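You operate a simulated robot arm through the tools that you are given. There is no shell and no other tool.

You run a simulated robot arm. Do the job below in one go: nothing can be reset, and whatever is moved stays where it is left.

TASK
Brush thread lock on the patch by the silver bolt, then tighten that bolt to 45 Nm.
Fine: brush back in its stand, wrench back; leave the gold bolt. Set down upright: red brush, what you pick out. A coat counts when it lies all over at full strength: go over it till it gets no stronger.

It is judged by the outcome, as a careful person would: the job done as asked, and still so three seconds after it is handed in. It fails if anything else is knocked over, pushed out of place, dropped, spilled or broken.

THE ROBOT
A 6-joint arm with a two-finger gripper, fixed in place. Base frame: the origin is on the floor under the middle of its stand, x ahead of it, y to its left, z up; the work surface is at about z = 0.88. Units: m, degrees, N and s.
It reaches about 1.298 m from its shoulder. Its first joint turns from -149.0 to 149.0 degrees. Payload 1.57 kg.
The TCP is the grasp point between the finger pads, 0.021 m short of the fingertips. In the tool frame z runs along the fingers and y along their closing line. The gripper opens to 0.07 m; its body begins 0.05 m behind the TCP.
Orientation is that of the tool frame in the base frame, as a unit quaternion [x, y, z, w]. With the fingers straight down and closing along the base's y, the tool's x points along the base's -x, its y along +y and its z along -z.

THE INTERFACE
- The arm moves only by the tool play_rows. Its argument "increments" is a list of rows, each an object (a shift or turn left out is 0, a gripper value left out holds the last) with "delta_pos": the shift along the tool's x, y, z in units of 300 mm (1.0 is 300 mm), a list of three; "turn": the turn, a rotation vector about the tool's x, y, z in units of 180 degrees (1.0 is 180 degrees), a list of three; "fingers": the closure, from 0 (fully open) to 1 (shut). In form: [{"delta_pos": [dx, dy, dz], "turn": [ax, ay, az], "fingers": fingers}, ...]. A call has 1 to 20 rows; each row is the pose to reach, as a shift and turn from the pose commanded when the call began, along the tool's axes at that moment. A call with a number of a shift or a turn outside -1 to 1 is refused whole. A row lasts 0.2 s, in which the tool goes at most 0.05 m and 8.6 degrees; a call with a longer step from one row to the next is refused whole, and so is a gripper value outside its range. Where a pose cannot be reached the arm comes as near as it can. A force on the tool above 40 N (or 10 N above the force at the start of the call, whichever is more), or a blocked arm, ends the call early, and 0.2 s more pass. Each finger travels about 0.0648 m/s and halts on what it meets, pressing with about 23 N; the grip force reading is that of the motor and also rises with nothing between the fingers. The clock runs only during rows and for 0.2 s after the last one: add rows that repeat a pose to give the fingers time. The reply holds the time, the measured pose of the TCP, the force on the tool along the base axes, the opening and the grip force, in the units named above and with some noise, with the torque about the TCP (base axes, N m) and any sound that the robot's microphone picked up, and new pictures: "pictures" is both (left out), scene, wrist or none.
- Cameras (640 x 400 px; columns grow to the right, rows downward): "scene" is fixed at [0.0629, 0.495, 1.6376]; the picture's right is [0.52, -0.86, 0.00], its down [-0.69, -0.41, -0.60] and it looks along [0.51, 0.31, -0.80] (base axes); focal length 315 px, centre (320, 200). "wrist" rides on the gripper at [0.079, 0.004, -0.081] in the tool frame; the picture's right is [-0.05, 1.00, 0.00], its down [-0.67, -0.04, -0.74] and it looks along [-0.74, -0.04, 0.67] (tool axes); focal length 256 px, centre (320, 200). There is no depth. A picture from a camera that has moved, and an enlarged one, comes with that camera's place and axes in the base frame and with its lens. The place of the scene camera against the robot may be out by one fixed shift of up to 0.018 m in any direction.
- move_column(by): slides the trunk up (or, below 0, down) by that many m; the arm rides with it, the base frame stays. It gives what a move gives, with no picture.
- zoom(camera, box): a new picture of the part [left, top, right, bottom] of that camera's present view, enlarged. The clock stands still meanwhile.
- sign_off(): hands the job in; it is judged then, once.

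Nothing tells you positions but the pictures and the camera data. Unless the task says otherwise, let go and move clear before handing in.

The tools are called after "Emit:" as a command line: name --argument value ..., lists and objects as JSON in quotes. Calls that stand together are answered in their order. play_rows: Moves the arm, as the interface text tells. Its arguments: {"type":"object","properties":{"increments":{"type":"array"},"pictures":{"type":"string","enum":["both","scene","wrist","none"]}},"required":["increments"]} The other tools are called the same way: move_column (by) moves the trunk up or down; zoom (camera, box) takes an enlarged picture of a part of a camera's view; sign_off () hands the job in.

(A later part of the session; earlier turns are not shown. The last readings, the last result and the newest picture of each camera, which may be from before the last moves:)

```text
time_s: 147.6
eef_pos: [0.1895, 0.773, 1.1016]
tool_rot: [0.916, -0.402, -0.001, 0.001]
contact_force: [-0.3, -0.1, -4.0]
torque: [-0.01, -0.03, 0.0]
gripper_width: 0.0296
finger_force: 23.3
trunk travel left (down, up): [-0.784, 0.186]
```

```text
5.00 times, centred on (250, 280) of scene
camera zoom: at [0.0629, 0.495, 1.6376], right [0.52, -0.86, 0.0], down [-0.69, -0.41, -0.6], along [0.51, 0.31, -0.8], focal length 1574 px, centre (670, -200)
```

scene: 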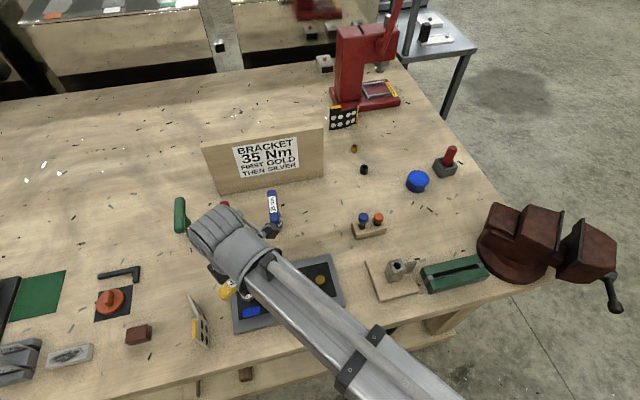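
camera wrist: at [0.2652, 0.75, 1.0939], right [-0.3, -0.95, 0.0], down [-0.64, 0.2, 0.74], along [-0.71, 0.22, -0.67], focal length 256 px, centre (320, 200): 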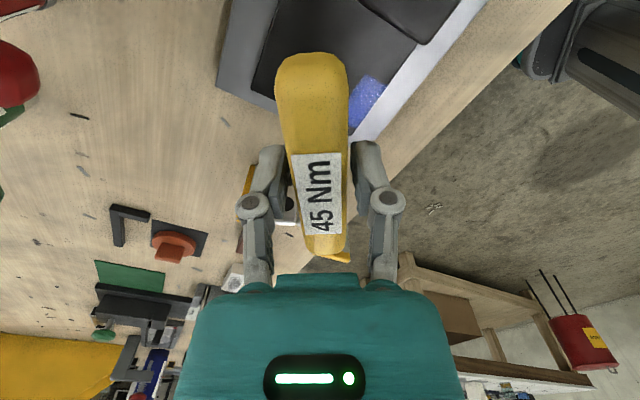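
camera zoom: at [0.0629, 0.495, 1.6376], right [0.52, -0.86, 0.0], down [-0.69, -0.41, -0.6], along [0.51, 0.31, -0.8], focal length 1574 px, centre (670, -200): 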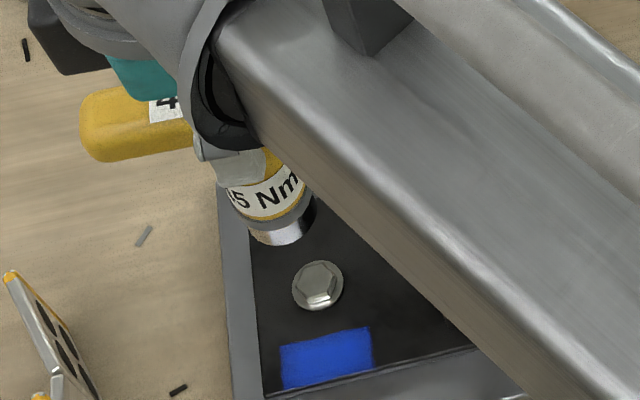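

The bolt's hex has clearly turned with the wrench (about 90°), so the socket is engaged and the bolt is just running down without reaching torque yet. I'll re-seat at the same spot and keep tightening.

Emit:
move_column --by -0.075

Emit:
zoom --camera "scene" --box '[238, 286, 262, 306]'

Emit:
move_column --by -0.01

```text
time_s: 148.7
eef_pos: [0.1891, 0.7724, 1.0275]
tool_rot: [0.915, -0.402, 0.0, 0.0]
contact_force: [0.3, -0.2, -3.5]
torque: [-0.01, -0.01, 0.01]
gripper_width: 0.0295
finger_force: 23.2
trunk travel left (down, up): [-0.709, 0.261]
```

```text
16.00 times, centred on (250, 296) of scene
camera zoom: at [0.0629, 0.495, 1.6376], right [0.52, -0.86, 0.0], down [-0.69, -0.41, -0.6], along [0.51, 0.31, -0.8], focal length 5035 px, centre (1440, -1336)
```

zoom: 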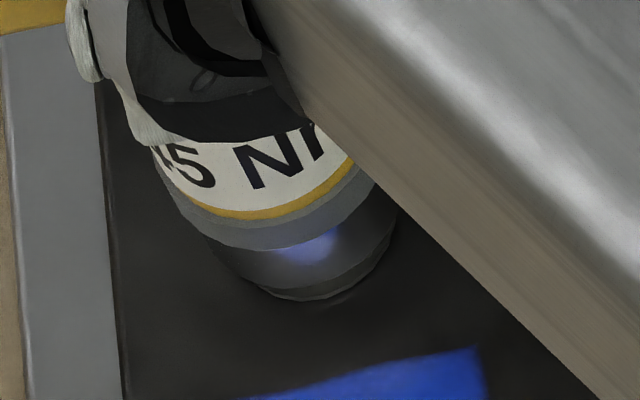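

```text
time_s: 149.3
eef_pos: [0.1892, 0.7726, 1.0179]
tool_rot: [0.915, -0.403, 0.001, 0.0]
contact_force: [-0.2, -1.2, -3.0]
torque: [-0.03, 0.02, -0.04]
gripper_width: 0.0296
finger_force: 23.4
trunk travel left (down, up): [-0.699, 0.271]
```

Emit:
move_column --by -0.003

Emit:
move_column --by -0.002

Emit:
zoom --camera "scene" --box '[238, 286, 262, 306]'

```text
time_s: 149.8
eef_pos: [0.1893, 0.7719, 1.0155]
tool_rot: [0.916, -0.402, -0.001, 0.0]
contact_force: [0.1, -0.3, -2.9]
torque: [-0.01, -0.04, -0.02]
gripper_width: 0.0297
finger_force: 23.0
trunk travel left (down, up): [-0.696, 0.274]
```

```text
time_s: 150.3
eef_pos: [0.1903, 0.7727, 1.0129]
tool_rot: [0.916, -0.402, 0.0, 0.0]
contact_force: [0.4, 2.3, 4.2]
torque: [0.04, -0.01, 0.0]
gripper_width: 0.0295
finger_force: 23.1
trunk travel left (down, up): [-0.694, 0.276]
```

```text
16.00 times, centred on (250, 296) of scene
camera zoom: at [0.0629, 0.495, 1.6376], right [0.52, -0.86, 0.0], down [-0.69, -0.41, -0.6], along [0.51, 0.31, -0.8], focal length 5035 px, centre (1440, -1336)
```

zoom: 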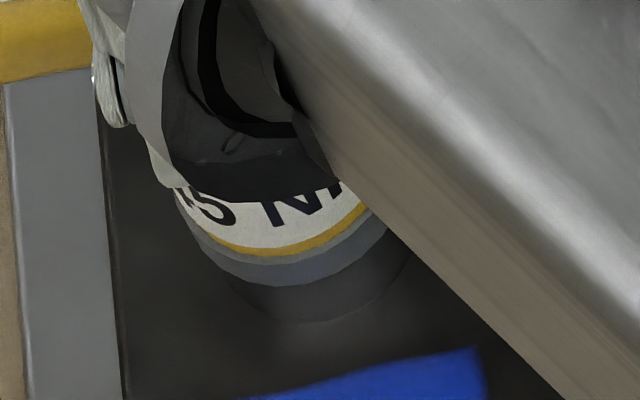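

Emit:
play_rows --increments '[{"delta_pos": [-0.0002, 0.0007, 0], "turn": [0, 0, 0.018]}, {"delta_pos": [-0.0004, 0.0014, 0], "turn": [0, 0, 0.036]}, {"delta_pos": [-0.0006, 0.0021, 0], "turn": [0, 0, 0.054]}, {"delta_pos": [-0.0008, 0.0028, 0], "turn": [0, 0, 0.072]}]' --pictures "none"

Emit:
play_rows --increments '[{"delta_pos": [-0.0002, 0.0007, 0], "turn": [0, 0, 0.018]}, {"delta_pos": [-0.0004, 0.0014, 0], "turn": [0, 0, 0.036]}, {"delta_pos": [-0.0006, 0.0021, 0], "turn": [0, 0, 0.054]}, {"delta_pos": [-0.0008, 0.0028, 0], "turn": [0, 0, 0.072]}]' --pictures "none"

```text
time_s: 151.3
eef_pos: [0.189, 0.7721, 1.0133]
tool_rot: [0.864, -0.503, 0.0, 0.0]
contact_force: [1.0, -0.6, 3.2]
torque: [-0.17, -0.12, 0.04]
gripper_width: 0.0297
finger_force: 23.0
trunk travel left (down, up): [-0.694, 0.276]
```

```text
time_s: 152.3
eef_pos: [0.1874, 0.7704, 1.013]
tool_rot: [0.802, -0.597, 0.0, 0.0]
contact_force: [-0.8, 0.2, 1.3]
torque: [0.0, 0.05, 0.05]
gripper_width: 0.0293
finger_force: 23.1
trunk travel left (down, up): [-0.694, 0.276]
```

Emit:
play_rows --increments '[{"delta_pos": [-0.0002, 0.0007, 0], "turn": [0, 0, 0.018]}, {"delta_pos": [-0.0004, 0.0014, 0], "turn": [0, 0, 0.036]}, {"delta_pos": [-0.0006, 0.0021, 0], "turn": [0, 0, 0.054]}, {"delta_pos": [-0.0008, 0.0028, 0], "turn": [0, 0, 0.072]}]' --pictures "none"

Emit:
play_rows --increments '[{"delta_pos": [-0.0002, 0.0007, 0], "turn": [0, 0, 0.018]}, {"delta_pos": [-0.0004, 0.0014, 0], "turn": [0, 0, 0.036]}, {"delta_pos": [-0.0006, 0.0021, 0], "turn": [0, 0, 0.054]}, {"delta_pos": [-0.0008, 0.0028, 0], "turn": [0, 0, 0.072]}]' --pictures "scene"

Emit:
zoom --camera "scene" --box '[238, 286, 262, 306]'

```text
time_s: 153.3
eef_pos: [0.1862, 0.7714, 1.0122]
tool_rot: [0.729, -0.684, 0.0, -0.001]
contact_force: [0.1, 0.3, 2.6]
torque: [0.11, 0.03, 0.04]
gripper_width: 0.0294
finger_force: 22.9
trunk travel left (down, up): [-0.694, 0.276]
```

```text
time_s: 154.3
eef_pos: [0.1862, 0.7721, 1.0128]
tool_rot: [-0.648, 0.762, -0.001, 0.0]
contact_force: [0.2, -0.2, 2.2]
torque: [0.03, -0.01, 0.06]
gripper_width: 0.0294
finger_force: 23.3
trunk travel left (down, up): [-0.694, 0.276]
```

scene: 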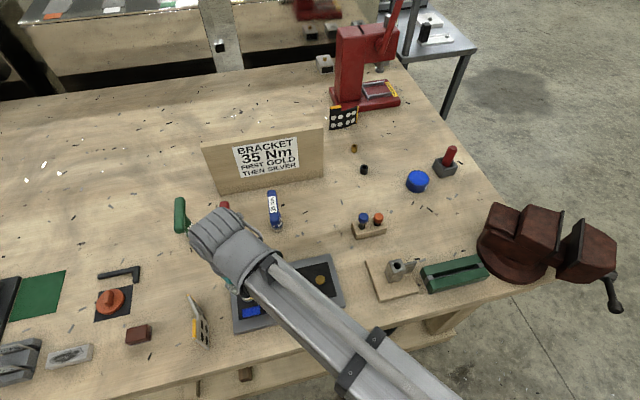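

```text
16.00 times, centred on (250, 296) of scene
camera zoom: at [0.0629, 0.495, 1.6376], right [0.52, -0.86, 0.0], down [-0.69, -0.41, -0.6], along [0.51, 0.31, -0.8], focal length 5035 px, centre (1440, -1336)
```

zoom: 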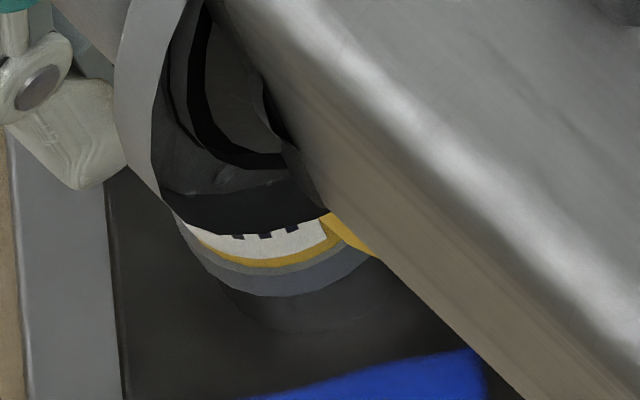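

Emit:
play_rows --increments '[{"delta_pos": [-0.001, -0.001, 0], "turn": [0, 0, 0.018]}, {"delta_pos": [-0.002, -0.002, 0], "turn": [0, 0, 0.036]}, {"delta_pos": [-0.003, -0.003, 0], "turn": [0, 0, 0.054]}, {"delta_pos": [-0.003, -0.003, 0], "turn": [0, 0, 0.072]}]' --pictures "none"

Emit:
play_rows --increments '[{"delta_pos": [0, 0, 0], "turn": [0, 0, 0.018]}, {"delta_pos": [0, 0, 0], "turn": [0, 0, 0.036]}, {"delta_pos": [0, 0, 0], "turn": [0, 0, 0.054]}, {"delta_pos": [0, 0, 0], "turn": [0, 0, 0.072]}]' --pictures "none"

Emit:
zoom --camera "scene" --box '[238, 286, 262, 306]'

```text
time_s: 155.3
eef_pos: [0.1863, 0.7725, 1.0114]
tool_rot: [-0.556, 0.831, 0.0, 0.001]
contact_force: [0.4, -0.1, 2.0]
torque: [-0.05, -0.01, 0.05]
gripper_width: 0.0295
finger_force: 23.5
trunk travel left (down, up): [-0.694, 0.276]
```

```text
time_s: 156.3
eef_pos: [0.1876, 0.7716, 1.0119]
tool_rot: [-0.459, 0.888, 0.0, 0.0]
contact_force: [0.6, -0.2, 1.6]
torque: [0.0, 0.02, 0.06]
gripper_width: 0.0296
finger_force: 23.5
trunk travel left (down, up): [-0.694, 0.276]
```

```text
16.00 times, centred on (250, 296) of scene
camera zoom: at [0.0629, 0.495, 1.6376], right [0.52, -0.86, 0.0], down [-0.69, -0.41, -0.6], along [0.51, 0.31, -0.8], focal length 5035 px, centre (1440, -1336)
```

zoom: 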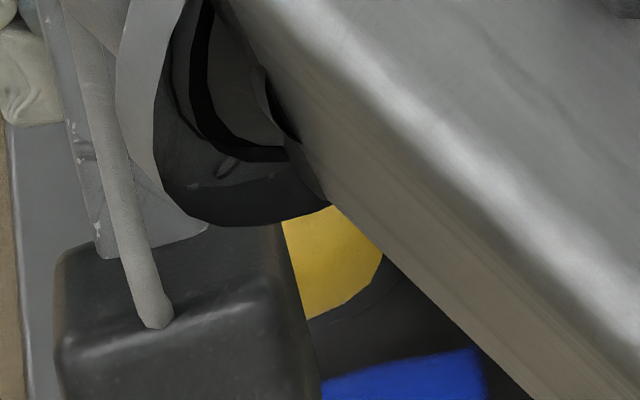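

Emit:
play_rows --increments '[{"turn": [0, 0, 0.018]}, {"turn": [0, 0, 0.036]}, {"turn": [0, 0, 0.054]}, {"turn": [0, 0, 0.072]}]' --pictures "none"

Emit:
play_rows --increments '[{"turn": [0, 0, 0.018]}, {"turn": [0, 0, 0.036]}, {"turn": [0, 0, 0.054]}, {"turn": [0, 0, 0.072]}]' --pictures "wrist"

```text
time_s: 157.3
eef_pos: [0.1878, 0.7734, 1.0123]
tool_rot: [-0.357, 0.934, 0.001, 0.0]
contact_force: [-0.1, 0.3, 2.4]
torque: [0.01, 0.0, 0.05]
gripper_width: 0.0295
finger_force: 23.5
trunk travel left (down, up): [-0.694, 0.276]
```

```text
time_s: 158.3
eef_pos: [0.1861, 0.7731, 1.0123]
tool_rot: [-0.25, 0.968, 0.0, 0.0]
contact_force: [-0.2, 0.0, 1.7]
torque: [0.03, 0.02, 0.16]
gripper_width: 0.0294
finger_force: 23.2
trunk travel left (down, up): [-0.694, 0.276]
camera wrist: at [0.115, 0.7367, 1.0937], right [-0.43, 0.9, 0.0], down [0.6, 0.29, 0.74], along [0.67, 0.32, -0.67], focal length 256 px, centre (320, 200)
```

wrist: 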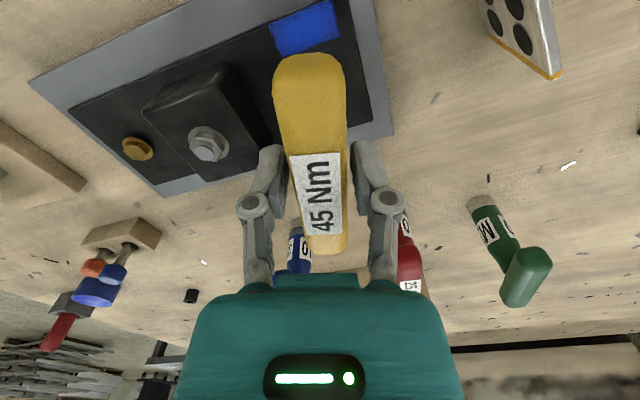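

Torque about z has begun to rise (0.05 to 0.16), so the bolt is snugging. I'll turn on in smaller steps.

Emit:
play_rows --increments '[{"turn": [0, 0, 0.01]}, {"turn": [0, 0, 0.02]}, {"turn": [0, 0, 0.03]}]' --pictures "none"

Emit:
play_rows --increments '[{"turn": [0, 0, 0.01]}, {"turn": [0, 0, 0.02]}, {"turn": [0, 0, 0.03]}]' --pictures "none"

```text
time_s: 159.1
eef_pos: [0.1882, 0.7717, 1.0125]
tool_rot: [-0.203, 0.979, 0.0, 0.0]
contact_force: [-0.3, 0.4, 1.7]
torque: [0.0, -0.01, 0.15]
gripper_width: 0.0293
finger_force: 23.4
trunk travel left (down, up): [-0.694, 0.276]
```

```text
time_s: 159.9
eef_pos: [0.1867, 0.7725, 1.0119]
tool_rot: [-0.157, 0.988, 0.0, -0.001]
contact_force: [-0.4, 0.1, 0.6]
torque: [0.0, 0.01, 0.25]
gripper_width: 0.0295
finger_force: 23.3
trunk travel left (down, up): [-0.694, 0.276]
```

Emit:
play_rows --increments '[{"turn": [0, 0, 0.01]}, {"turn": [0, 0, 0.02]}, {"turn": [0, 0, 0.03]}]' --pictures "none"

Emit:
play_rows --increments '[{"turn": [0, 0, 0.01]}, {"turn": [0, 0, 0.02]}, {"turn": [0, 0, 0.03]}]' --pictures "wrist"

```text
time_s: 160.7
eef_pos: [0.1876, 0.7731, 1.0127]
tool_rot: [-0.111, 0.994, 0.0, 0.001]
contact_force: [-0.9, -0.5, 1.3]
torque: [0.03, 0.0, 0.2]
gripper_width: 0.0291
finger_force: 23.2
trunk travel left (down, up): [-0.694, 0.276]
```

```text
time_s: 161.5
eef_pos: [0.1871, 0.7723, 1.013]
tool_rot: [-0.063, 0.998, 0.001, 0.0]
contact_force: [0.7, -0.2, 0.7]
torque: [-0.04, 0.03, 0.24]
gripper_width: 0.0289
finger_force: 22.9
trunk travel left (down, up): [-0.694, 0.276]
camera wrist: at [0.1079, 0.7658, 1.0936], right [-0.07, 1.0, 0.0], down [0.67, 0.05, 0.75], along [0.74, 0.05, -0.67], focal length 256 px, centre (320, 200)
```

wrist: 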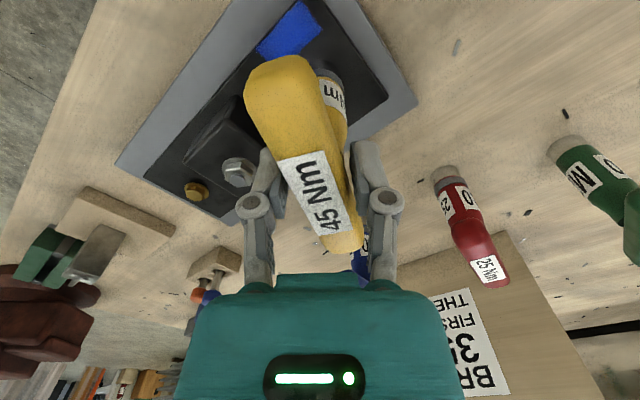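

The bar has started to slip round in the fingers at about 0.25 N·m, so a centre grip can't deliver the torque. I'll let the wrench stand on the bolt and regrip near the end of the bar for leverage.

Emit:
play_rows --increments '[{"fingers": 0.8}, {"fingers": 0.6}, {"fingers": 0.4}, {"fingers": 0.2}, {"fingers": 0}, {"fingers": 0}]' --pictures "wrist"

```text
time_s: 162.9
eef_pos: [0.1881, 0.7731, 1.0127]
tool_rot: [-0.064, 0.998, 0.0, 0.001]
contact_force: [0.0, 1.0, 0.5]
torque: [0.02, 0.05, 0.01]
gripper_width: 0.0701
finger_force: 0.1
trunk travel left (down, up): [-0.694, 0.276]
camera wrist: at [0.1078, 0.7658, 1.0936], right [-0.07, 1.0, 0.0], down [0.67, 0.05, 0.74], along [0.74, 0.05, -0.67], focal length 256 px, centre (320, 200)
```

wrist: 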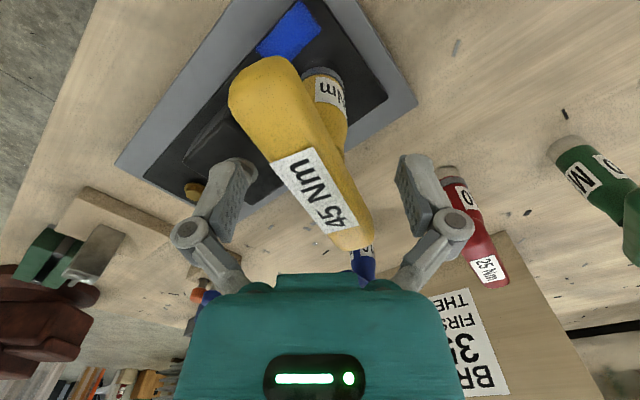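

Emit:
zoom --camera "wrist" --box '[200, 30, 440, 260]'

Emit:
zoom --camera "scene" --box '[200, 230, 300, 330]'

```text
1.74 times, centred on (320, 145) of wrist
camera zoom: at [0.1078, 0.7658, 1.0936], right [-0.07, 1.0, 0.0], down [0.67, 0.05, 0.74], along [0.74, 0.05, -0.67], focal length 445 px, centre (320, 296)
```

zoom: 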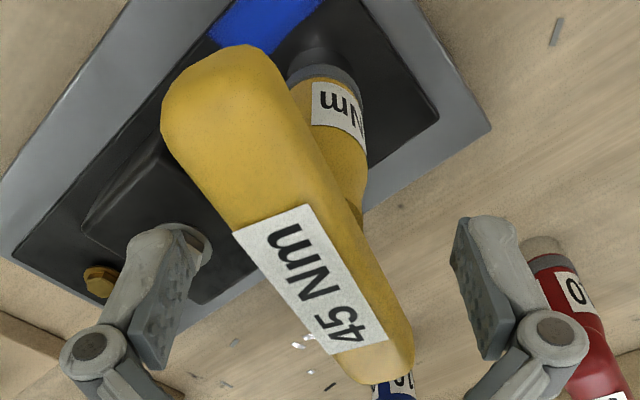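

```text
4.00 times, centred on (250, 280) of scene
camera zoom: at [0.0629, 0.495, 1.6376], right [0.52, -0.86, 0.0], down [-0.69, -0.41, -0.6], along [0.51, 0.31, -0.8], focal length 1259 px, centre (600, -120)
```

zoom: 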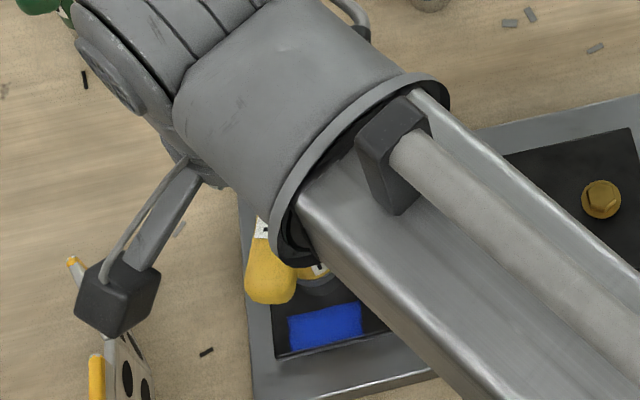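

The wrench stands on the bolt with its bar at about −150° (30°). I'll raise clear, turn the tool back anticlockwise to regain clockwise range, and regrip near the far end of the bar.

Emit:
move_column --by 0.07

Emit:
play_rows --increments '[{"turn": [0, 0, -0.043]}, {"turn": [0, 0, -0.086]}, {"turn": [0, 0, -0.129]}, {"turn": [0, 0, -0.172]}, {"turn": [0, 0, -0.215]}, {"turn": [0, 0, -0.258]}, {"turn": [0, 0, -0.301]}, {"turn": [0, 0, -0.344]}, {"turn": [0, 0, -0.387]}, {"turn": [0, 0, -0.43]}, {"turn": [0, 0, -0.473]}, {"turn": [0, 0, -0.516]}, {"turn": [0, 0, -0.56]}]' --pictures "scene"

Emit:
play_rows --increments '[{"turn": [0, 0, -0.043]}, {"turn": [0, 0, -0.086]}, {"turn": [0, 0, -0.129]}, {"turn": [0, 0, -0.172]}, {"turn": [0, 0, -0.215]}, {"turn": [0, 0, -0.258]}, {"turn": [0, 0, -0.301]}, {"turn": [0, 0, -0.344]}, {"turn": [0, 0, -0.387]}, {"turn": [0, 0, -0.43]}, {"turn": [0, 0, -0.473]}, {"turn": [0, 0, -0.516]}, {"turn": [0, 0, -0.564]}, {"turn": [0, 0, -0.564]}]' --pictures "both"

```text
time_s: 164.0
eef_pos: [0.1879, 0.7729, 1.0828]
tool_rot: [-0.063, 0.998, 0.0, 0.0]
contact_force: [0.3, -0.6, 0.1]
torque: [0.01, 0.01, 0.02]
gripper_width: 0.07
finger_force: 0.1
trunk travel left (down, up): [-0.764, 0.206]
```

```text
time_s: 166.8
eef_pos: [0.1874, 0.7729, 1.0821]
tool_rot: [0.81, -0.586, 0.001, 0.0]
contact_force: [0.3, -0.1, -0.1]
torque: [0.03, -0.02, -0.03]
gripper_width: 0.07
finger_force: 0.1
trunk travel left (down, up): [-0.764, 0.206]
```

scene: 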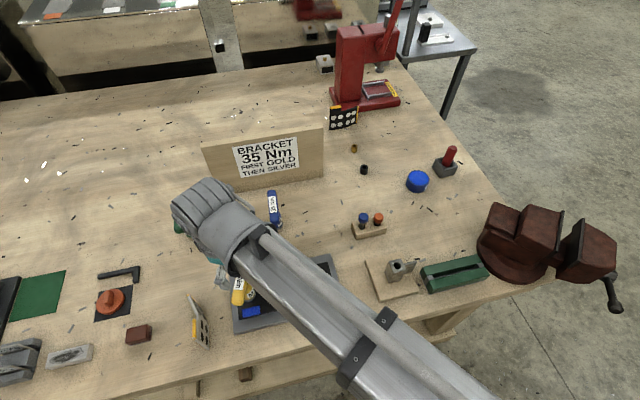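

```text
time_s: 169.8
eef_pos: [0.1885, 0.7727, 1.0829]
tool_rot: [0.967, 0.256, 0.001, -0.001]
contact_force: [-0.1, 0.0, -0.5]
torque: [0.03, -0.02, 0.01]
gripper_width: 0.0702
finger_force: 0.1
trunk travel left (down, up): [-0.764, 0.206]
camera wrist: at [0.2583, 0.8074, 1.1636], right [0.45, -0.89, 0.0], down [-0.6, -0.3, 0.74], along [-0.67, -0.33, -0.67], focal length 256 px, centre (320, 200)
```

scene: 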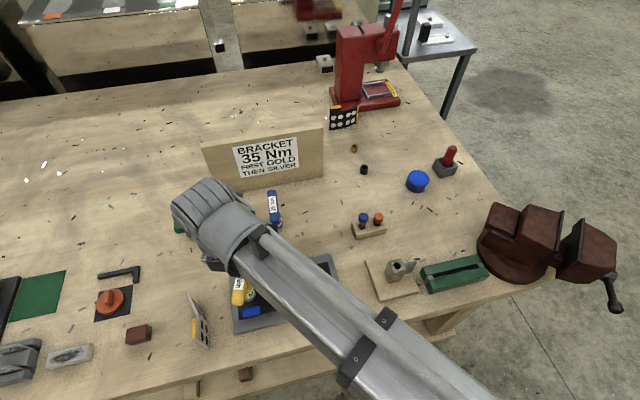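
wrist: 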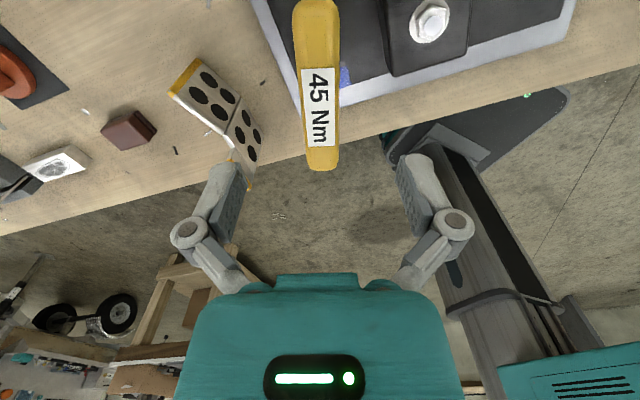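

Emit:
play_rows --increments '[{"delta_pos": [0.058, 0, 0]}, {"delta_pos": [0.117, 0, 0]}, {"delta_pos": [0.117, 0, 0]}]' --pictures "none"

Emit:
move_column --by -0.04

Emit:
zoom --camera "wrist" --box '[160, 0, 480, 240]'

Emit:
zoom --camera "scene" --box '[200, 230, 300, 330]'

```text
time_s: 170.6
eef_pos: [0.2174, 0.7896, 1.0826]
tool_rot: [0.967, 0.256, 0.0, -0.001]
contact_force: [0.4, 0.5, 0.2]
torque: [0.02, 0.0, -0.01]
gripper_width: 0.07
finger_force: 0.0
trunk travel left (down, up): [-0.764, 0.206]
```

```text
time_s: 171.4
eef_pos: [0.217, 0.7905, 1.0432]
tool_rot: [0.967, 0.255, 0.001, 0.0]
contact_force: [-0.7, -0.1, 0.4]
torque: [0.02, -0.01, 0.0]
gripper_width: 0.0701
finger_force: 0.1
trunk travel left (down, up): [-0.724, 0.246]
```

```text
1.67 times, centred on (320, 120) of wrist
camera zoom: at [0.2879, 0.8247, 1.1237], right [0.45, -0.89, 0.0], down [-0.6, -0.3, 0.74], along [-0.67, -0.33, -0.67], focal length 427 px, centre (320, 333)
```

zoom: 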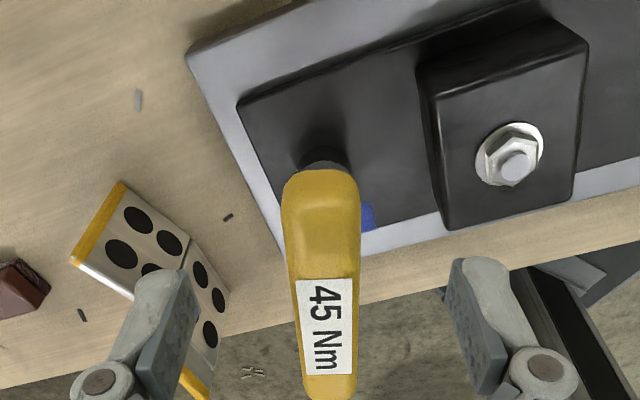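

```text
4.00 times, centred on (250, 280) of scene
camera zoom: at [0.0629, 0.495, 1.6376], right [0.52, -0.86, 0.0], down [-0.69, -0.41, -0.6], along [0.51, 0.31, -0.8], focal length 1259 px, centre (600, -120)
```

zoom: 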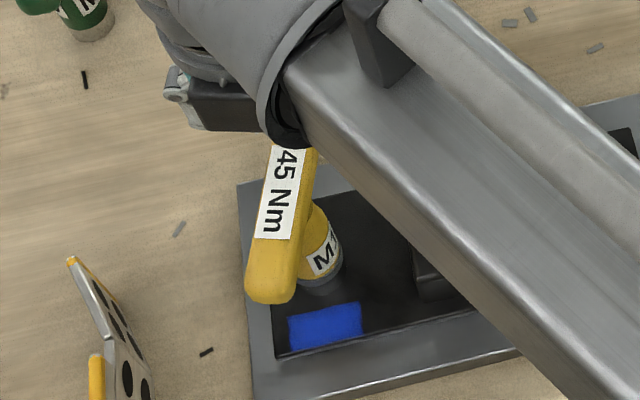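

Emit:
move_column --by -0.03

Emit:
play_rows --increments '[{"fingers": 0.3}, {"fingers": 0.5}, {"fingers": 0.6}, {"fingers": 0.8}, {"fingers": 1}, {"fingers": 1}, {"fingers": 1}]' --pictures "both"

```text
time_s: 172.2
eef_pos: [0.2173, 0.7902, 1.0142]
tool_rot: [0.967, 0.256, 0.0, 0.0]
contact_force: [-0.1, 0.0, 0.5]
torque: [-0.03, -0.01, -0.03]
gripper_width: 0.07
finger_force: 0.1
trunk travel left (down, up): [-0.694, 0.276]
```

```text
time_s: 173.8
eef_pos: [0.218, 0.7902, 1.0117]
tool_rot: [0.967, 0.255, 0.0, 0.0]
contact_force: [0.4, -0.9, -0.1]
torque: [-0.02, -0.04, 0.05]
gripper_width: 0.0232
finger_force: 23.2
trunk travel left (down, up): [-0.694, 0.276]
camera wrist: at [0.288, 0.8248, 1.0937], right [0.45, -0.89, 0.0], down [-0.6, -0.3, 0.74], along [-0.67, -0.33, -0.67], focal length 256 px, centre (320, 200)
```

scene: 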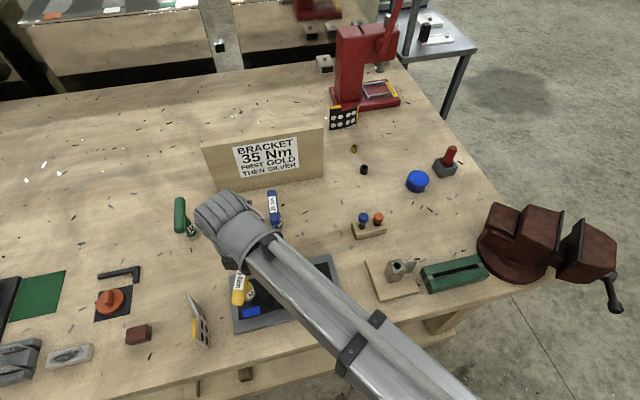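
wrist: 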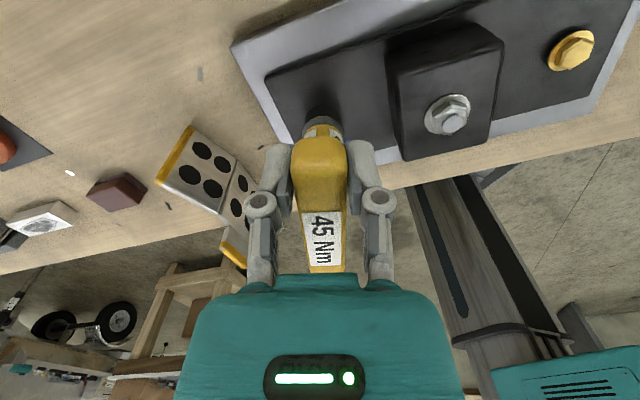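

Gripped near the end of the bar, about 35 mm from the bolt axis. I'll sweep clockwise along an arc in small steps.

Emit:
play_rows --increments '[{"delta_pos": [-0.0001, 0.004, 0], "turn": [0, 0, 0.0111]}, {"delta_pos": [-0.0003, 0.008, 0], "turn": [0, 0, 0.0222]}, {"delta_pos": [-0.0006, 0.012, 0], "turn": [0, 0, 0.0333]}]' --pictures "none"

Emit:
play_rows --increments '[{"delta_pos": [-0.0001, 0.004, 0], "turn": [0, 0, 0.0111]}, {"delta_pos": [-0.0003, 0.008, 0], "turn": [0, 0, 0.0222]}, {"delta_pos": [-0.0006, 0.012, 0], "turn": [0, 0, 0.0333]}]' --pictures "none"

```text
time_s: 174.6
eef_pos: [0.2189, 0.7872, 1.0125]
tool_rot: [0.979, 0.205, 0.0, 0.0]
contact_force: [-0.5, 0.4, 0.6]
torque: [-0.01, 0.09, 0.16]
gripper_width: 0.0232
finger_force: 22.7
trunk travel left (down, up): [-0.694, 0.276]
```

```text
time_s: 175.4
eef_pos: [0.2211, 0.7838, 1.0119]
tool_rot: [0.988, 0.153, 0.0, 0.0]
contact_force: [0.0, 0.1, 0.6]
torque: [-0.02, 0.01, 0.3]
gripper_width: 0.0236
finger_force: 23.2
trunk travel left (down, up): [-0.694, 0.276]
```

Emit:
play_rows --increments '[{"delta_pos": [-0.0001, 0.005, 0], "turn": [0, 0, 0.0111]}, {"delta_pos": [-0.0003, 0.01, 0], "turn": [0, 0, 0.0222]}, {"delta_pos": [-0.0006, 0.015, 0], "turn": [0, 0, 0.0333]}]' --pictures "wrist"

```text
time_s: 176.2
eef_pos: [0.2192, 0.7798, 1.012]
tool_rot: [0.995, 0.101, -0.001, 0.0]
contact_force: [-0.1, 0.6, 1.8]
torque: [0.03, -0.06, 0.31]
gripper_width: 0.0232
finger_force: 23.3
trunk travel left (down, up): [-0.694, 0.276]
camera wrist: at [0.2988, 0.7907, 1.0936], right [0.15, -0.99, 0.0], down [-0.66, -0.1, 0.74], along [-0.74, -0.11, -0.67], focal length 256 px, centre (320, 200)
```

wrist: 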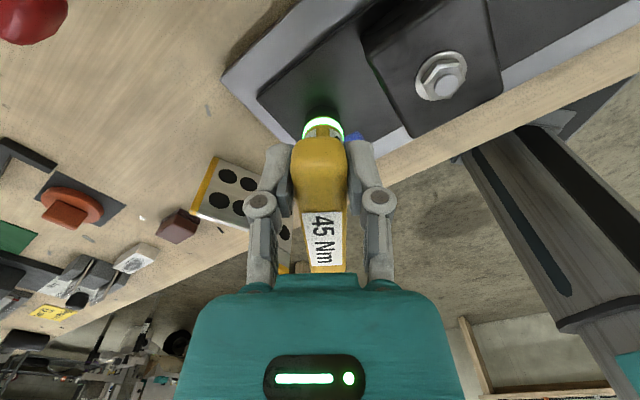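

The wrench's collar has lit green, which should mean the set torque is reached. I'll stop turning and look closer.

Emit:
zoom --camera "wrist" --box '[280, 90, 370, 160]'

Emit:
zoom --camera "scene" --box '[220, 260, 290, 320]'

```text
5.71 times, centred on (325, 125) of wrist
camera zoom: at [0.2988, 0.7907, 1.0936], right [0.15, -0.99, 0.0], down [-0.66, -0.1, 0.74], along [-0.74, -0.11, -0.67], focal length 1463 px, centre (291, 629)
```

zoom: 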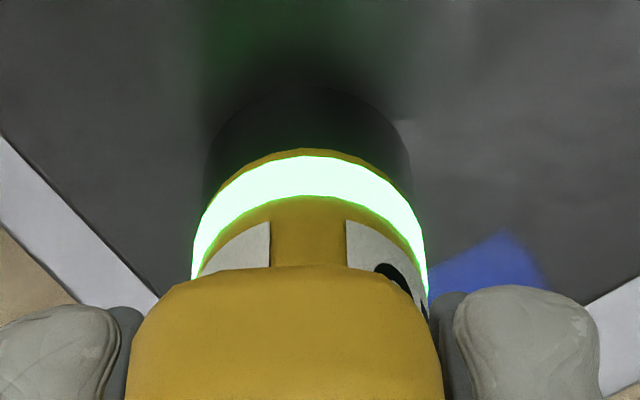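

```text
6.67 times, centred on (255, 290) of scene
camera zoom: at [0.0629, 0.495, 1.6376], right [0.52, -0.86, 0.0], down [-0.69, -0.41, -0.6], along [0.51, 0.31, -0.8], focal length 2098 px, centre (753, -400)
```

zoom: 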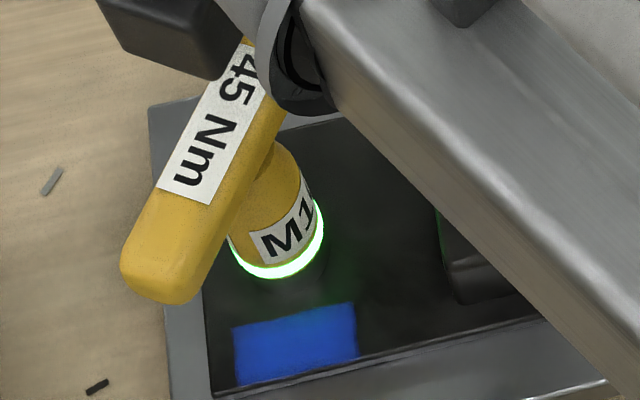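

The collar is fully green in both views, so 45 Nm is reached. I'll let go without turning back, then regrip at the centre to lift the wrench off.

Emit:
play_rows --increments '[{"fingers": 0.8}, {"fingers": 0.6}, {"fingers": 0.4}, {"fingers": 0.2}, {"fingers": 0}, {"fingers": 0}]' --pictures "none"

Emit:
move_column --by 0.07

Emit:
play_rows --increments '[{"delta_pos": [-0.058, 0, 0]}, {"delta_pos": [-0.115, 0, 0]}, {"delta_pos": [-0.115, 0, 0]}]' --pictures "both"

Emit:
zoom --camera "wrist" --box '[200, 0, 440, 180]'

```text
time_s: 177.6
eef_pos: [0.2197, 0.7797, 1.0126]
tool_rot: [0.995, 0.101, 0.0, 0.0]
contact_force: [-0.4, -0.4, 0.8]
torque: [0.02, 0.01, 0.02]
gripper_width: 0.0699
finger_force: 0.0
trunk travel left (down, up): [-0.694, 0.276]
```

```text
time_s: 178.7
eef_pos: [0.2196, 0.7805, 1.0813]
tool_rot: [0.995, 0.101, 0.0, 0.0]
contact_force: [-0.9, 0.2, 0.0]
torque: [-0.02, -0.01, -0.01]
gripper_width: 0.0697
finger_force: 0.1
trunk travel left (down, up): [-0.764, 0.206]
```

```text
time_s: 179.5
eef_pos: [0.1858, 0.7733, 1.0827]
tool_rot: [0.995, 0.101, -0.001, 0.0]
contact_force: [0.0, -0.2, -0.3]
torque: [-0.01, 0.01, -0.02]
gripper_width: 0.0699
finger_force: 0.1
trunk travel left (down, up): [-0.764, 0.206]
camera wrist: at [0.2655, 0.7843, 1.1636], right [0.15, -0.99, 0.0], down [-0.66, -0.1, 0.74], along [-0.74, -0.11, -0.67], focal length 256 px, centre (320, 200)
```

scene: 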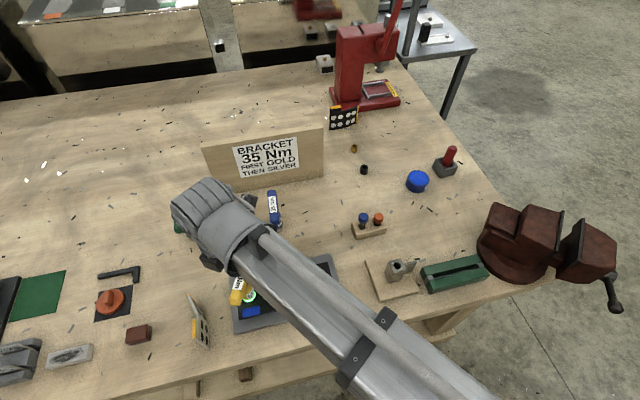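
wrist: 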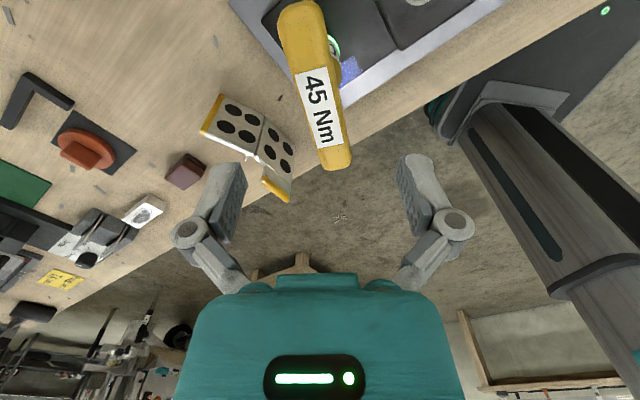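

```text
2.22 times, centred on (320, 90) of wrist
camera zoom: at [0.2655, 0.7843, 1.1636], right [0.15, -0.99, 0.0], down [-0.66, -0.1, 0.74], along [-0.74, -0.11, -0.67], focal length 569 px, centre (320, 444)
```

zoom: 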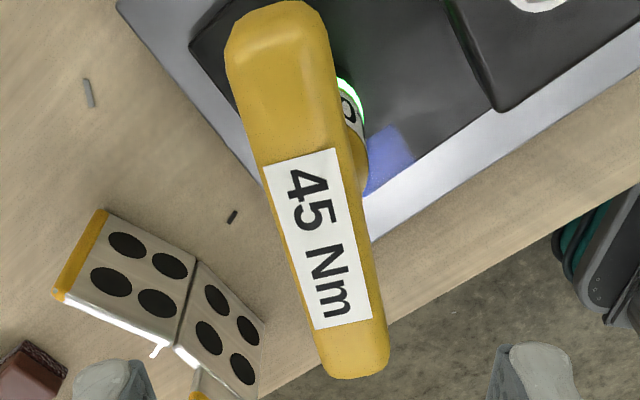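

Emit:
play_rows --increments '[{"delta_pos": [0, 0.002, 0], "turn": [0, 0, -0.03]}, {"delta_pos": [0, 0.002, 0], "turn": [0, 0, -0.0583]}, {"delta_pos": [0, 0.002, 0], "turn": [0, 0, -0.0583]}]' --pictures "none"

Emit:
move_column --by -0.04

Emit:
zoom --camera "wrist" --box '[160, 0, 480, 240]'

```text
time_s: 180.3
eef_pos: [0.1869, 0.7725, 1.0809]
tool_rot: [0.981, 0.192, 0.0, 0.0]
contact_force: [0.3, -0.5, 0.5]
torque: [0.01, -0.02, -0.01]
gripper_width: 0.07
finger_force: 0.1
trunk travel left (down, up): [-0.764, 0.206]
```

```text
time_s: 181.1
eef_pos: [0.1872, 0.7736, 1.0416]
tool_rot: [0.981, 0.192, 0.0, 0.0]
contact_force: [0.1, -0.4, -0.2]
torque: [0.04, 0.02, 0.0]
gripper_width: 0.0699
finger_force: 0.0
trunk travel left (down, up): [-0.724, 0.246]
```

```text
1.67 times, centred on (320, 120) of wrist
camera zoom: at [0.262, 0.7976, 1.1237], right [0.33, -0.95, 0.0], down [-0.63, -0.22, 0.74], along [-0.7, -0.24, -0.67], focal length 427 px, centre (320, 333)
```

zoom: 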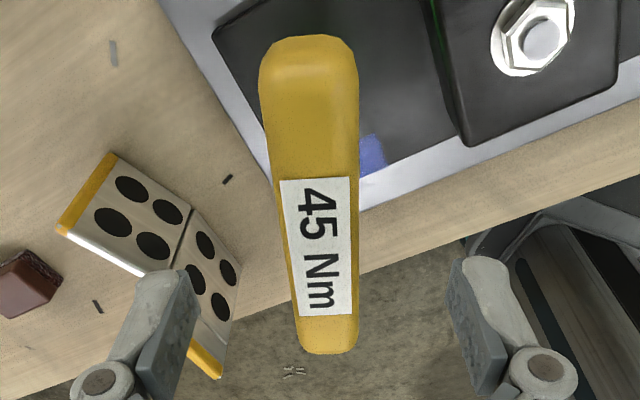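

Emit:
move_column --by -0.024

Emit:
play_rows --increments '[{"fingers": 0.3}, {"fingers": 0.5}, {"fingers": 0.6}, {"fingers": 0.8}, {"fingers": 1}, {"fingers": 1}, {"fingers": 1}]' --pictures "wrist"

```text
time_s: 181.8
eef_pos: [0.1869, 0.7714, 1.0196]
tool_rot: [0.981, 0.192, 0.0, 0.0]
contact_force: [-0.8, 0.0, -0.6]
torque: [-0.03, 0.0, -0.02]
gripper_width: 0.07
finger_force: 0.0
trunk travel left (down, up): [-0.7, 0.27]
```

```text
time_s: 183.4
eef_pos: [0.188, 0.7715, 1.018]
tool_rot: [0.981, 0.192, 0.0, 0.0]
contact_force: [-0.1, -0.8, 1.0]
torque: [-0.01, 0.01, 0.03]
gripper_width: 0.024
finger_force: 23.0
trunk travel left (down, up): [-0.7, 0.27]
camera wrist: at [0.262, 0.7977, 1.0997], right [0.33, -0.95, 0.0], down [-0.63, -0.22, 0.74], along [-0.7, -0.24, -0.67], focal length 256 px, centre (320, 200)
```

wrist: 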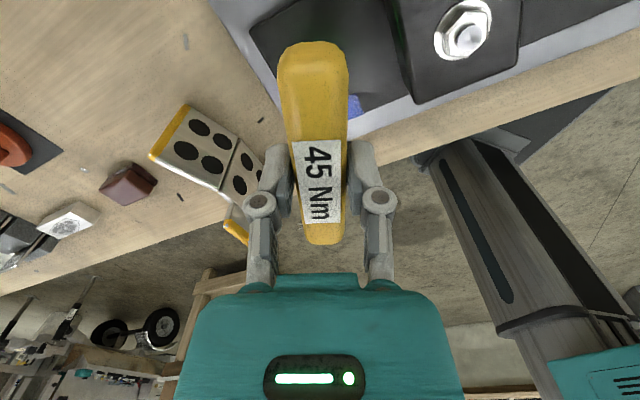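

Emit:
move_column --by 0.02

Emit:
move_column --by 0.1

Emit:
zoom --camera "scene" --box '[220, 240, 300, 320]'

```text
time_s: 184.1
eef_pos: [0.1875, 0.7736, 1.0389]
tool_rot: [0.981, 0.192, 0.0, 0.0]
contact_force: [-0.4, 0.6, -2.5]
torque: [-0.01, -0.01, -0.05]
gripper_width: 0.024
finger_force: 23.5
trunk travel left (down, up): [-0.72, 0.25]
```

```text
time_s: 185.4
eef_pos: [0.1887, 0.773, 1.1372]
tool_rot: [0.981, 0.192, 0.0, 0.0]
contact_force: [0.3, 0.0, -3.2]
torque: [-0.01, 0.01, -0.03]
gripper_width: 0.0242
finger_force: 23.0
trunk travel left (down, up): [-0.82, 0.15]
```

```text
5.00 times, centred on (260, 280) of scene
camera zoom: at [0.0629, 0.495, 1.6376], right [0.52, -0.86, 0.0], down [-0.69, -0.41, -0.6], along [0.51, 0.31, -0.8], focal length 1574 px, centre (620, -200)
```

zoom: 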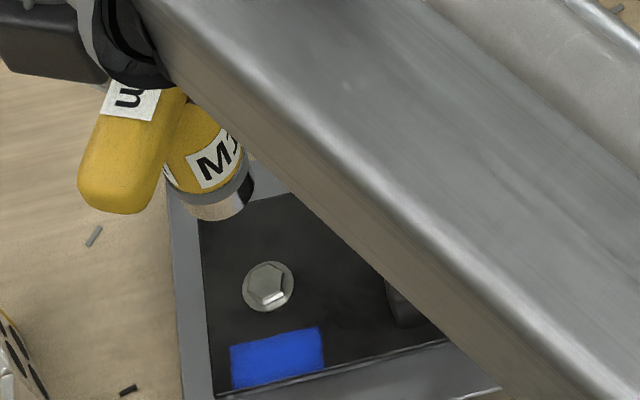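

The bolt is tight, the coat is intact and the wrench is off. I'll carry it back to its original spot and orientation.

Emit:
play_rows --increments '[{"delta_pos": [0.0896, 0.0932, 0], "turn": [0, 0, -0.0135]}, {"delta_pos": [0.1793, 0.1864, 0], "turn": [0, 0, -0.027]}, {"delta_pos": [0.2689, 0.2795, 0], "turn": [0, 0, -0.0406]}, {"delta_pos": [0.3585, 0.3727, 0], "turn": [0, 0, -0.0542]}, {"delta_pos": [0.48, 0.3823, 0], "turn": [0, 0, -0.0677]}, {"delta_pos": [0.6013, 0.3919, 0], "turn": [0, 0, -0.0812]}, {"delta_pos": [0.7226, 0.4014, 0], "turn": [0, 0, -0.0948]}, {"delta_pos": [0.844, 0.411, 0], "turn": [0, 0, -0.1083]}, {"delta_pos": [0.844, 0.411, 0], "turn": [0, 0, -0.1083]}]' --pictures "both"

Emit:
zoom --camera "scene" --box '[270, 130, 370, 240]'

Emit:
zoom --camera "scene" --box '[230, 265, 310, 325]'

```text
time_s: 187.4
eef_pos: [0.4678, 0.7539, 1.1389]
tool_rot: [0.934, 0.356, 0.0, 0.0]
contact_force: [-0.3, -0.5, -3.3]
torque: [-0.01, 0.01, 0.03]
gripper_width: 0.0242
finger_force: 22.7
trunk travel left (down, up): [-0.82, 0.15]
camera wrist: at [0.5295, 0.8033, 1.2195], right [0.62, -0.78, 0.0], down [-0.52, -0.42, 0.75], along [-0.58, -0.47, -0.67], focal length 256 px, centre (320, 200)
```

scene: 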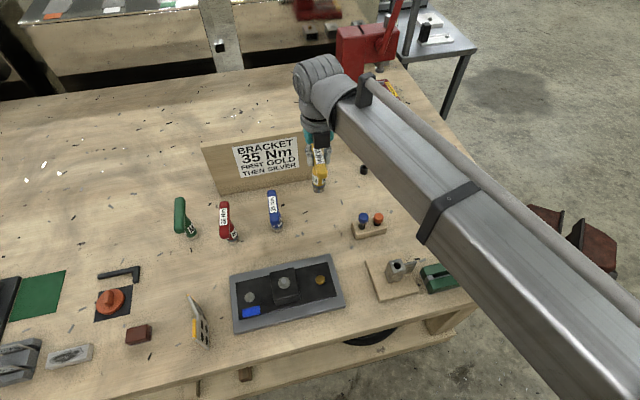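
wrist: 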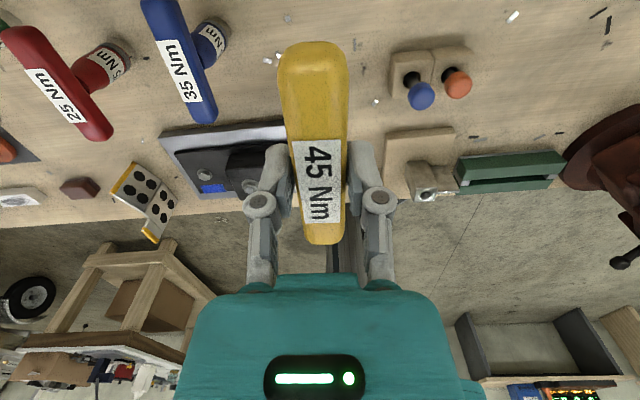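

```text
3.64 times, centred on (320, 185) of scene
camera zoom: at [0.0629, 0.495, 1.6376], right [0.52, -0.86, 0.0], down [-0.69, -0.41, -0.6], along [0.51, 0.31, -0.8], focal length 1144 px, centre (320, 254)
```

zoom: 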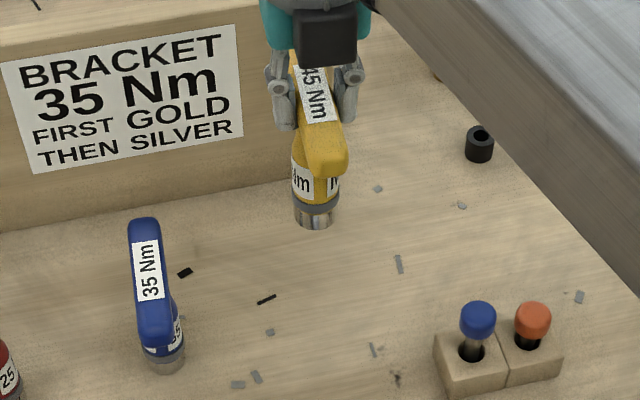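

```text
6.67 times, centred on (270, 295) of scene
camera zoom: at [0.0629, 0.495, 1.6376], right [0.52, -0.86, 0.0], down [-0.69, -0.41, -0.6], along [0.51, 0.31, -0.8], focal length 2098 px, centre (653, -433)
```

zoom: 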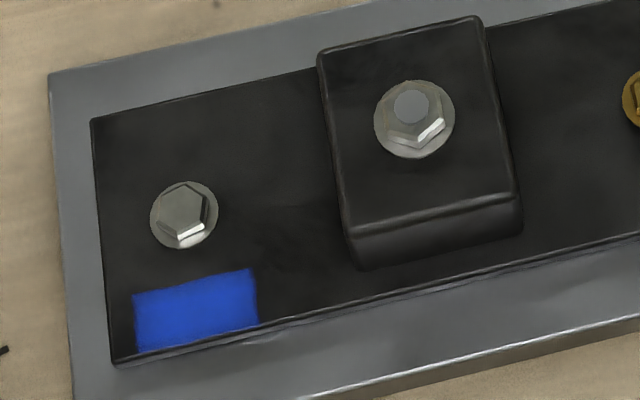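

Emit:
move_column --by -0.12

Emit:
zoom --camera "scene" --box '[270, 150, 370, 240]'

Emit:
move_column --by -0.019

Emit:
move_column --by -0.003

Emit:
move_column --by -0.002

```text
time_s: 188.9
eef_pos: [0.4678, 0.754, 1.0174]
tool_rot: [0.935, 0.355, 0.0, 0.0]
contact_force: [0.0, 0.2, -2.6]
torque: [0.0, 0.03, 0.01]
gripper_width: 0.0237
finger_force: 22.7
trunk travel left (down, up): [-0.7, 0.27]
```

```text
4.44 times, centred on (320, 195) of scene
camera zoom: at [0.0629, 0.495, 1.6376], right [0.52, -0.86, 0.0], down [-0.69, -0.41, -0.6], along [0.51, 0.31, -0.8], focal length 1399 px, centre (320, 222)
```

zoom: 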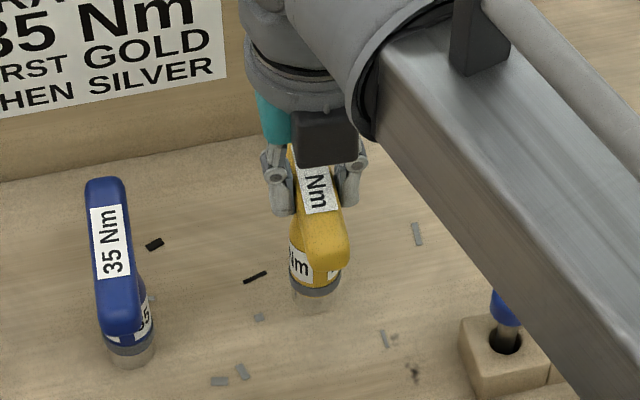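

```text
time_s: 189.6
eef_pos: [0.4685, 0.7539, 0.999]
tool_rot: [0.935, 0.354, 0.001, 0.0]
contact_force: [-0.6, -0.8, -2.2]
torque: [0.03, -0.04, -0.01]
gripper_width: 0.0239
finger_force: 23.3
trunk travel left (down, up): [-0.681, 0.289]
```

```text
time_s: 190.1
eef_pos: [0.4684, 0.7548, 0.9959]
tool_rot: [0.935, 0.355, 0.0, -0.001]
contact_force: [0.1, 0.2, -2.6]
torque: [-0.02, 0.0, -0.02]
gripper_width: 0.0237
finger_force: 23.0
trunk travel left (down, up): [-0.678, 0.292]
```

```text
time_s: 190.6
eef_pos: [0.4672, 0.7545, 0.9944]
tool_rot: [0.935, 0.355, 0.0, 0.001]
contact_force: [-0.9, 0.0, -2.5]
torque: [0.0, -0.02, -0.02]
gripper_width: 0.0238
finger_force: 22.8
trunk travel left (down, up): [-0.676, 0.294]
```

Emit:
move_column --by -0.0015

Emit:
move_column --by -0.001

```text
time_s: 191.1
eef_pos: [0.4675, 0.7547, 0.9925]
tool_rot: [0.935, 0.355, 0.001, 0.0]
contact_force: [0.1, -0.1, -3.2]
torque: [0.04, 0.0, 0.0]
gripper_width: 0.0236
finger_force: 23.2
trunk travel left (down, up): [-0.674, 0.296]
```

```text
time_s: 191.6
eef_pos: [0.4688, 0.7543, 0.993]
tool_rot: [0.935, 0.356, 0.0, 0.0]
contact_force: [3.6, 2.6, 8.6]
torque: [0.24, -0.08, 0.0]
gripper_width: 0.0237
finger_force: 23.3
trunk travel left (down, up): [-0.673, 0.297]
```

Emit:
play_rows --increments '[{"fingers": 0.9}, {"fingers": 0.75}, {"fingers": 0.6}, {"fingers": 0.45}, {"fingers": 0.3}, {"fingers": 0.15}, {"fingers": 0}, {"fingers": 0}]' --pictures "wrist"

Emit:
move_column --by 0.1

Emit:
zoom --camera "scene" --box '[270, 150, 370, 240]'

Emit:
zoom --camera "wrist" --box '[200, 0, 440, 180]'

```text
time_s: 193.4
eef_pos: [0.4673, 0.7539, 0.9923]
tool_rot: [0.935, 0.355, 0.0, 0.0]
contact_force: [-0.8, -0.1, 1.0]
torque: [-0.02, 0.0, -0.02]
gripper_width: 0.07
finger_force: 0.0
trunk travel left (down, up): [-0.673, 0.297]
camera wrist: at [0.5294, 0.8032, 1.0731], right [0.62, -0.78, 0.0], down [-0.52, -0.42, 0.74], along [-0.58, -0.46, -0.67], focal length 256 px, centre (320, 200)
```

wrist: 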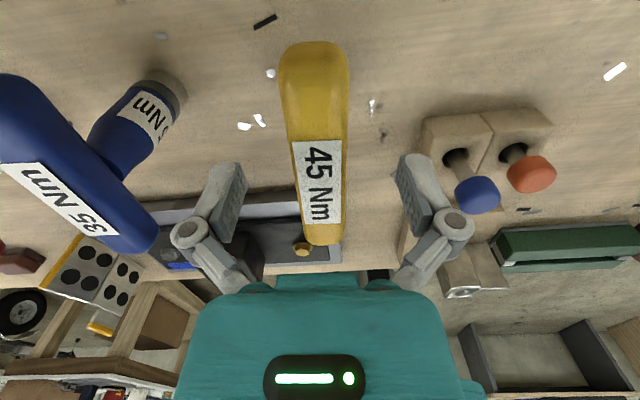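

```text
time_s: 194.7
eef_pos: [0.4681, 0.7544, 1.0919]
tool_rot: [0.935, 0.356, 0.0, 0.0]
contact_force: [-0.5, -0.3, 0.1]
torque: [0.01, -0.02, 0.02]
gripper_width: 0.07
finger_force: 0.2
trunk travel left (down, up): [-0.773, 0.197]
```

```text
4.44 times, centred on (320, 195) of scene
camera zoom: at [0.0629, 0.495, 1.6376], right [0.52, -0.86, 0.0], down [-0.69, -0.41, -0.6], along [0.51, 0.31, -0.8], focal length 1399 px, centre (320, 222)
```

zoom: 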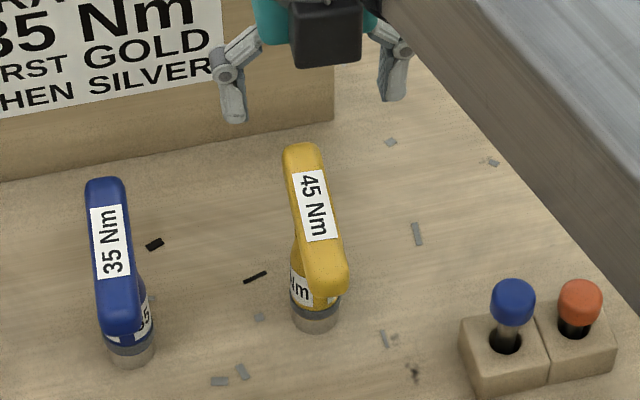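

```text
2.22 times, centred on (320, 90) of wrist
camera zoom: at [0.5294, 0.8034, 1.1729], right [0.62, -0.78, 0.0], down [-0.52, -0.42, 0.74], along [-0.58, -0.46, -0.67], focal length 569 px, centre (320, 444)
```

zoom: 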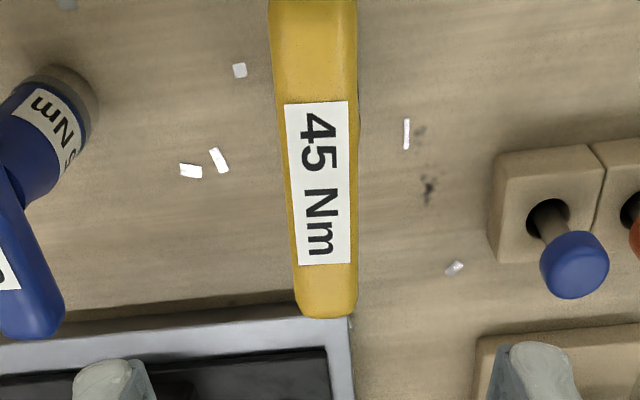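

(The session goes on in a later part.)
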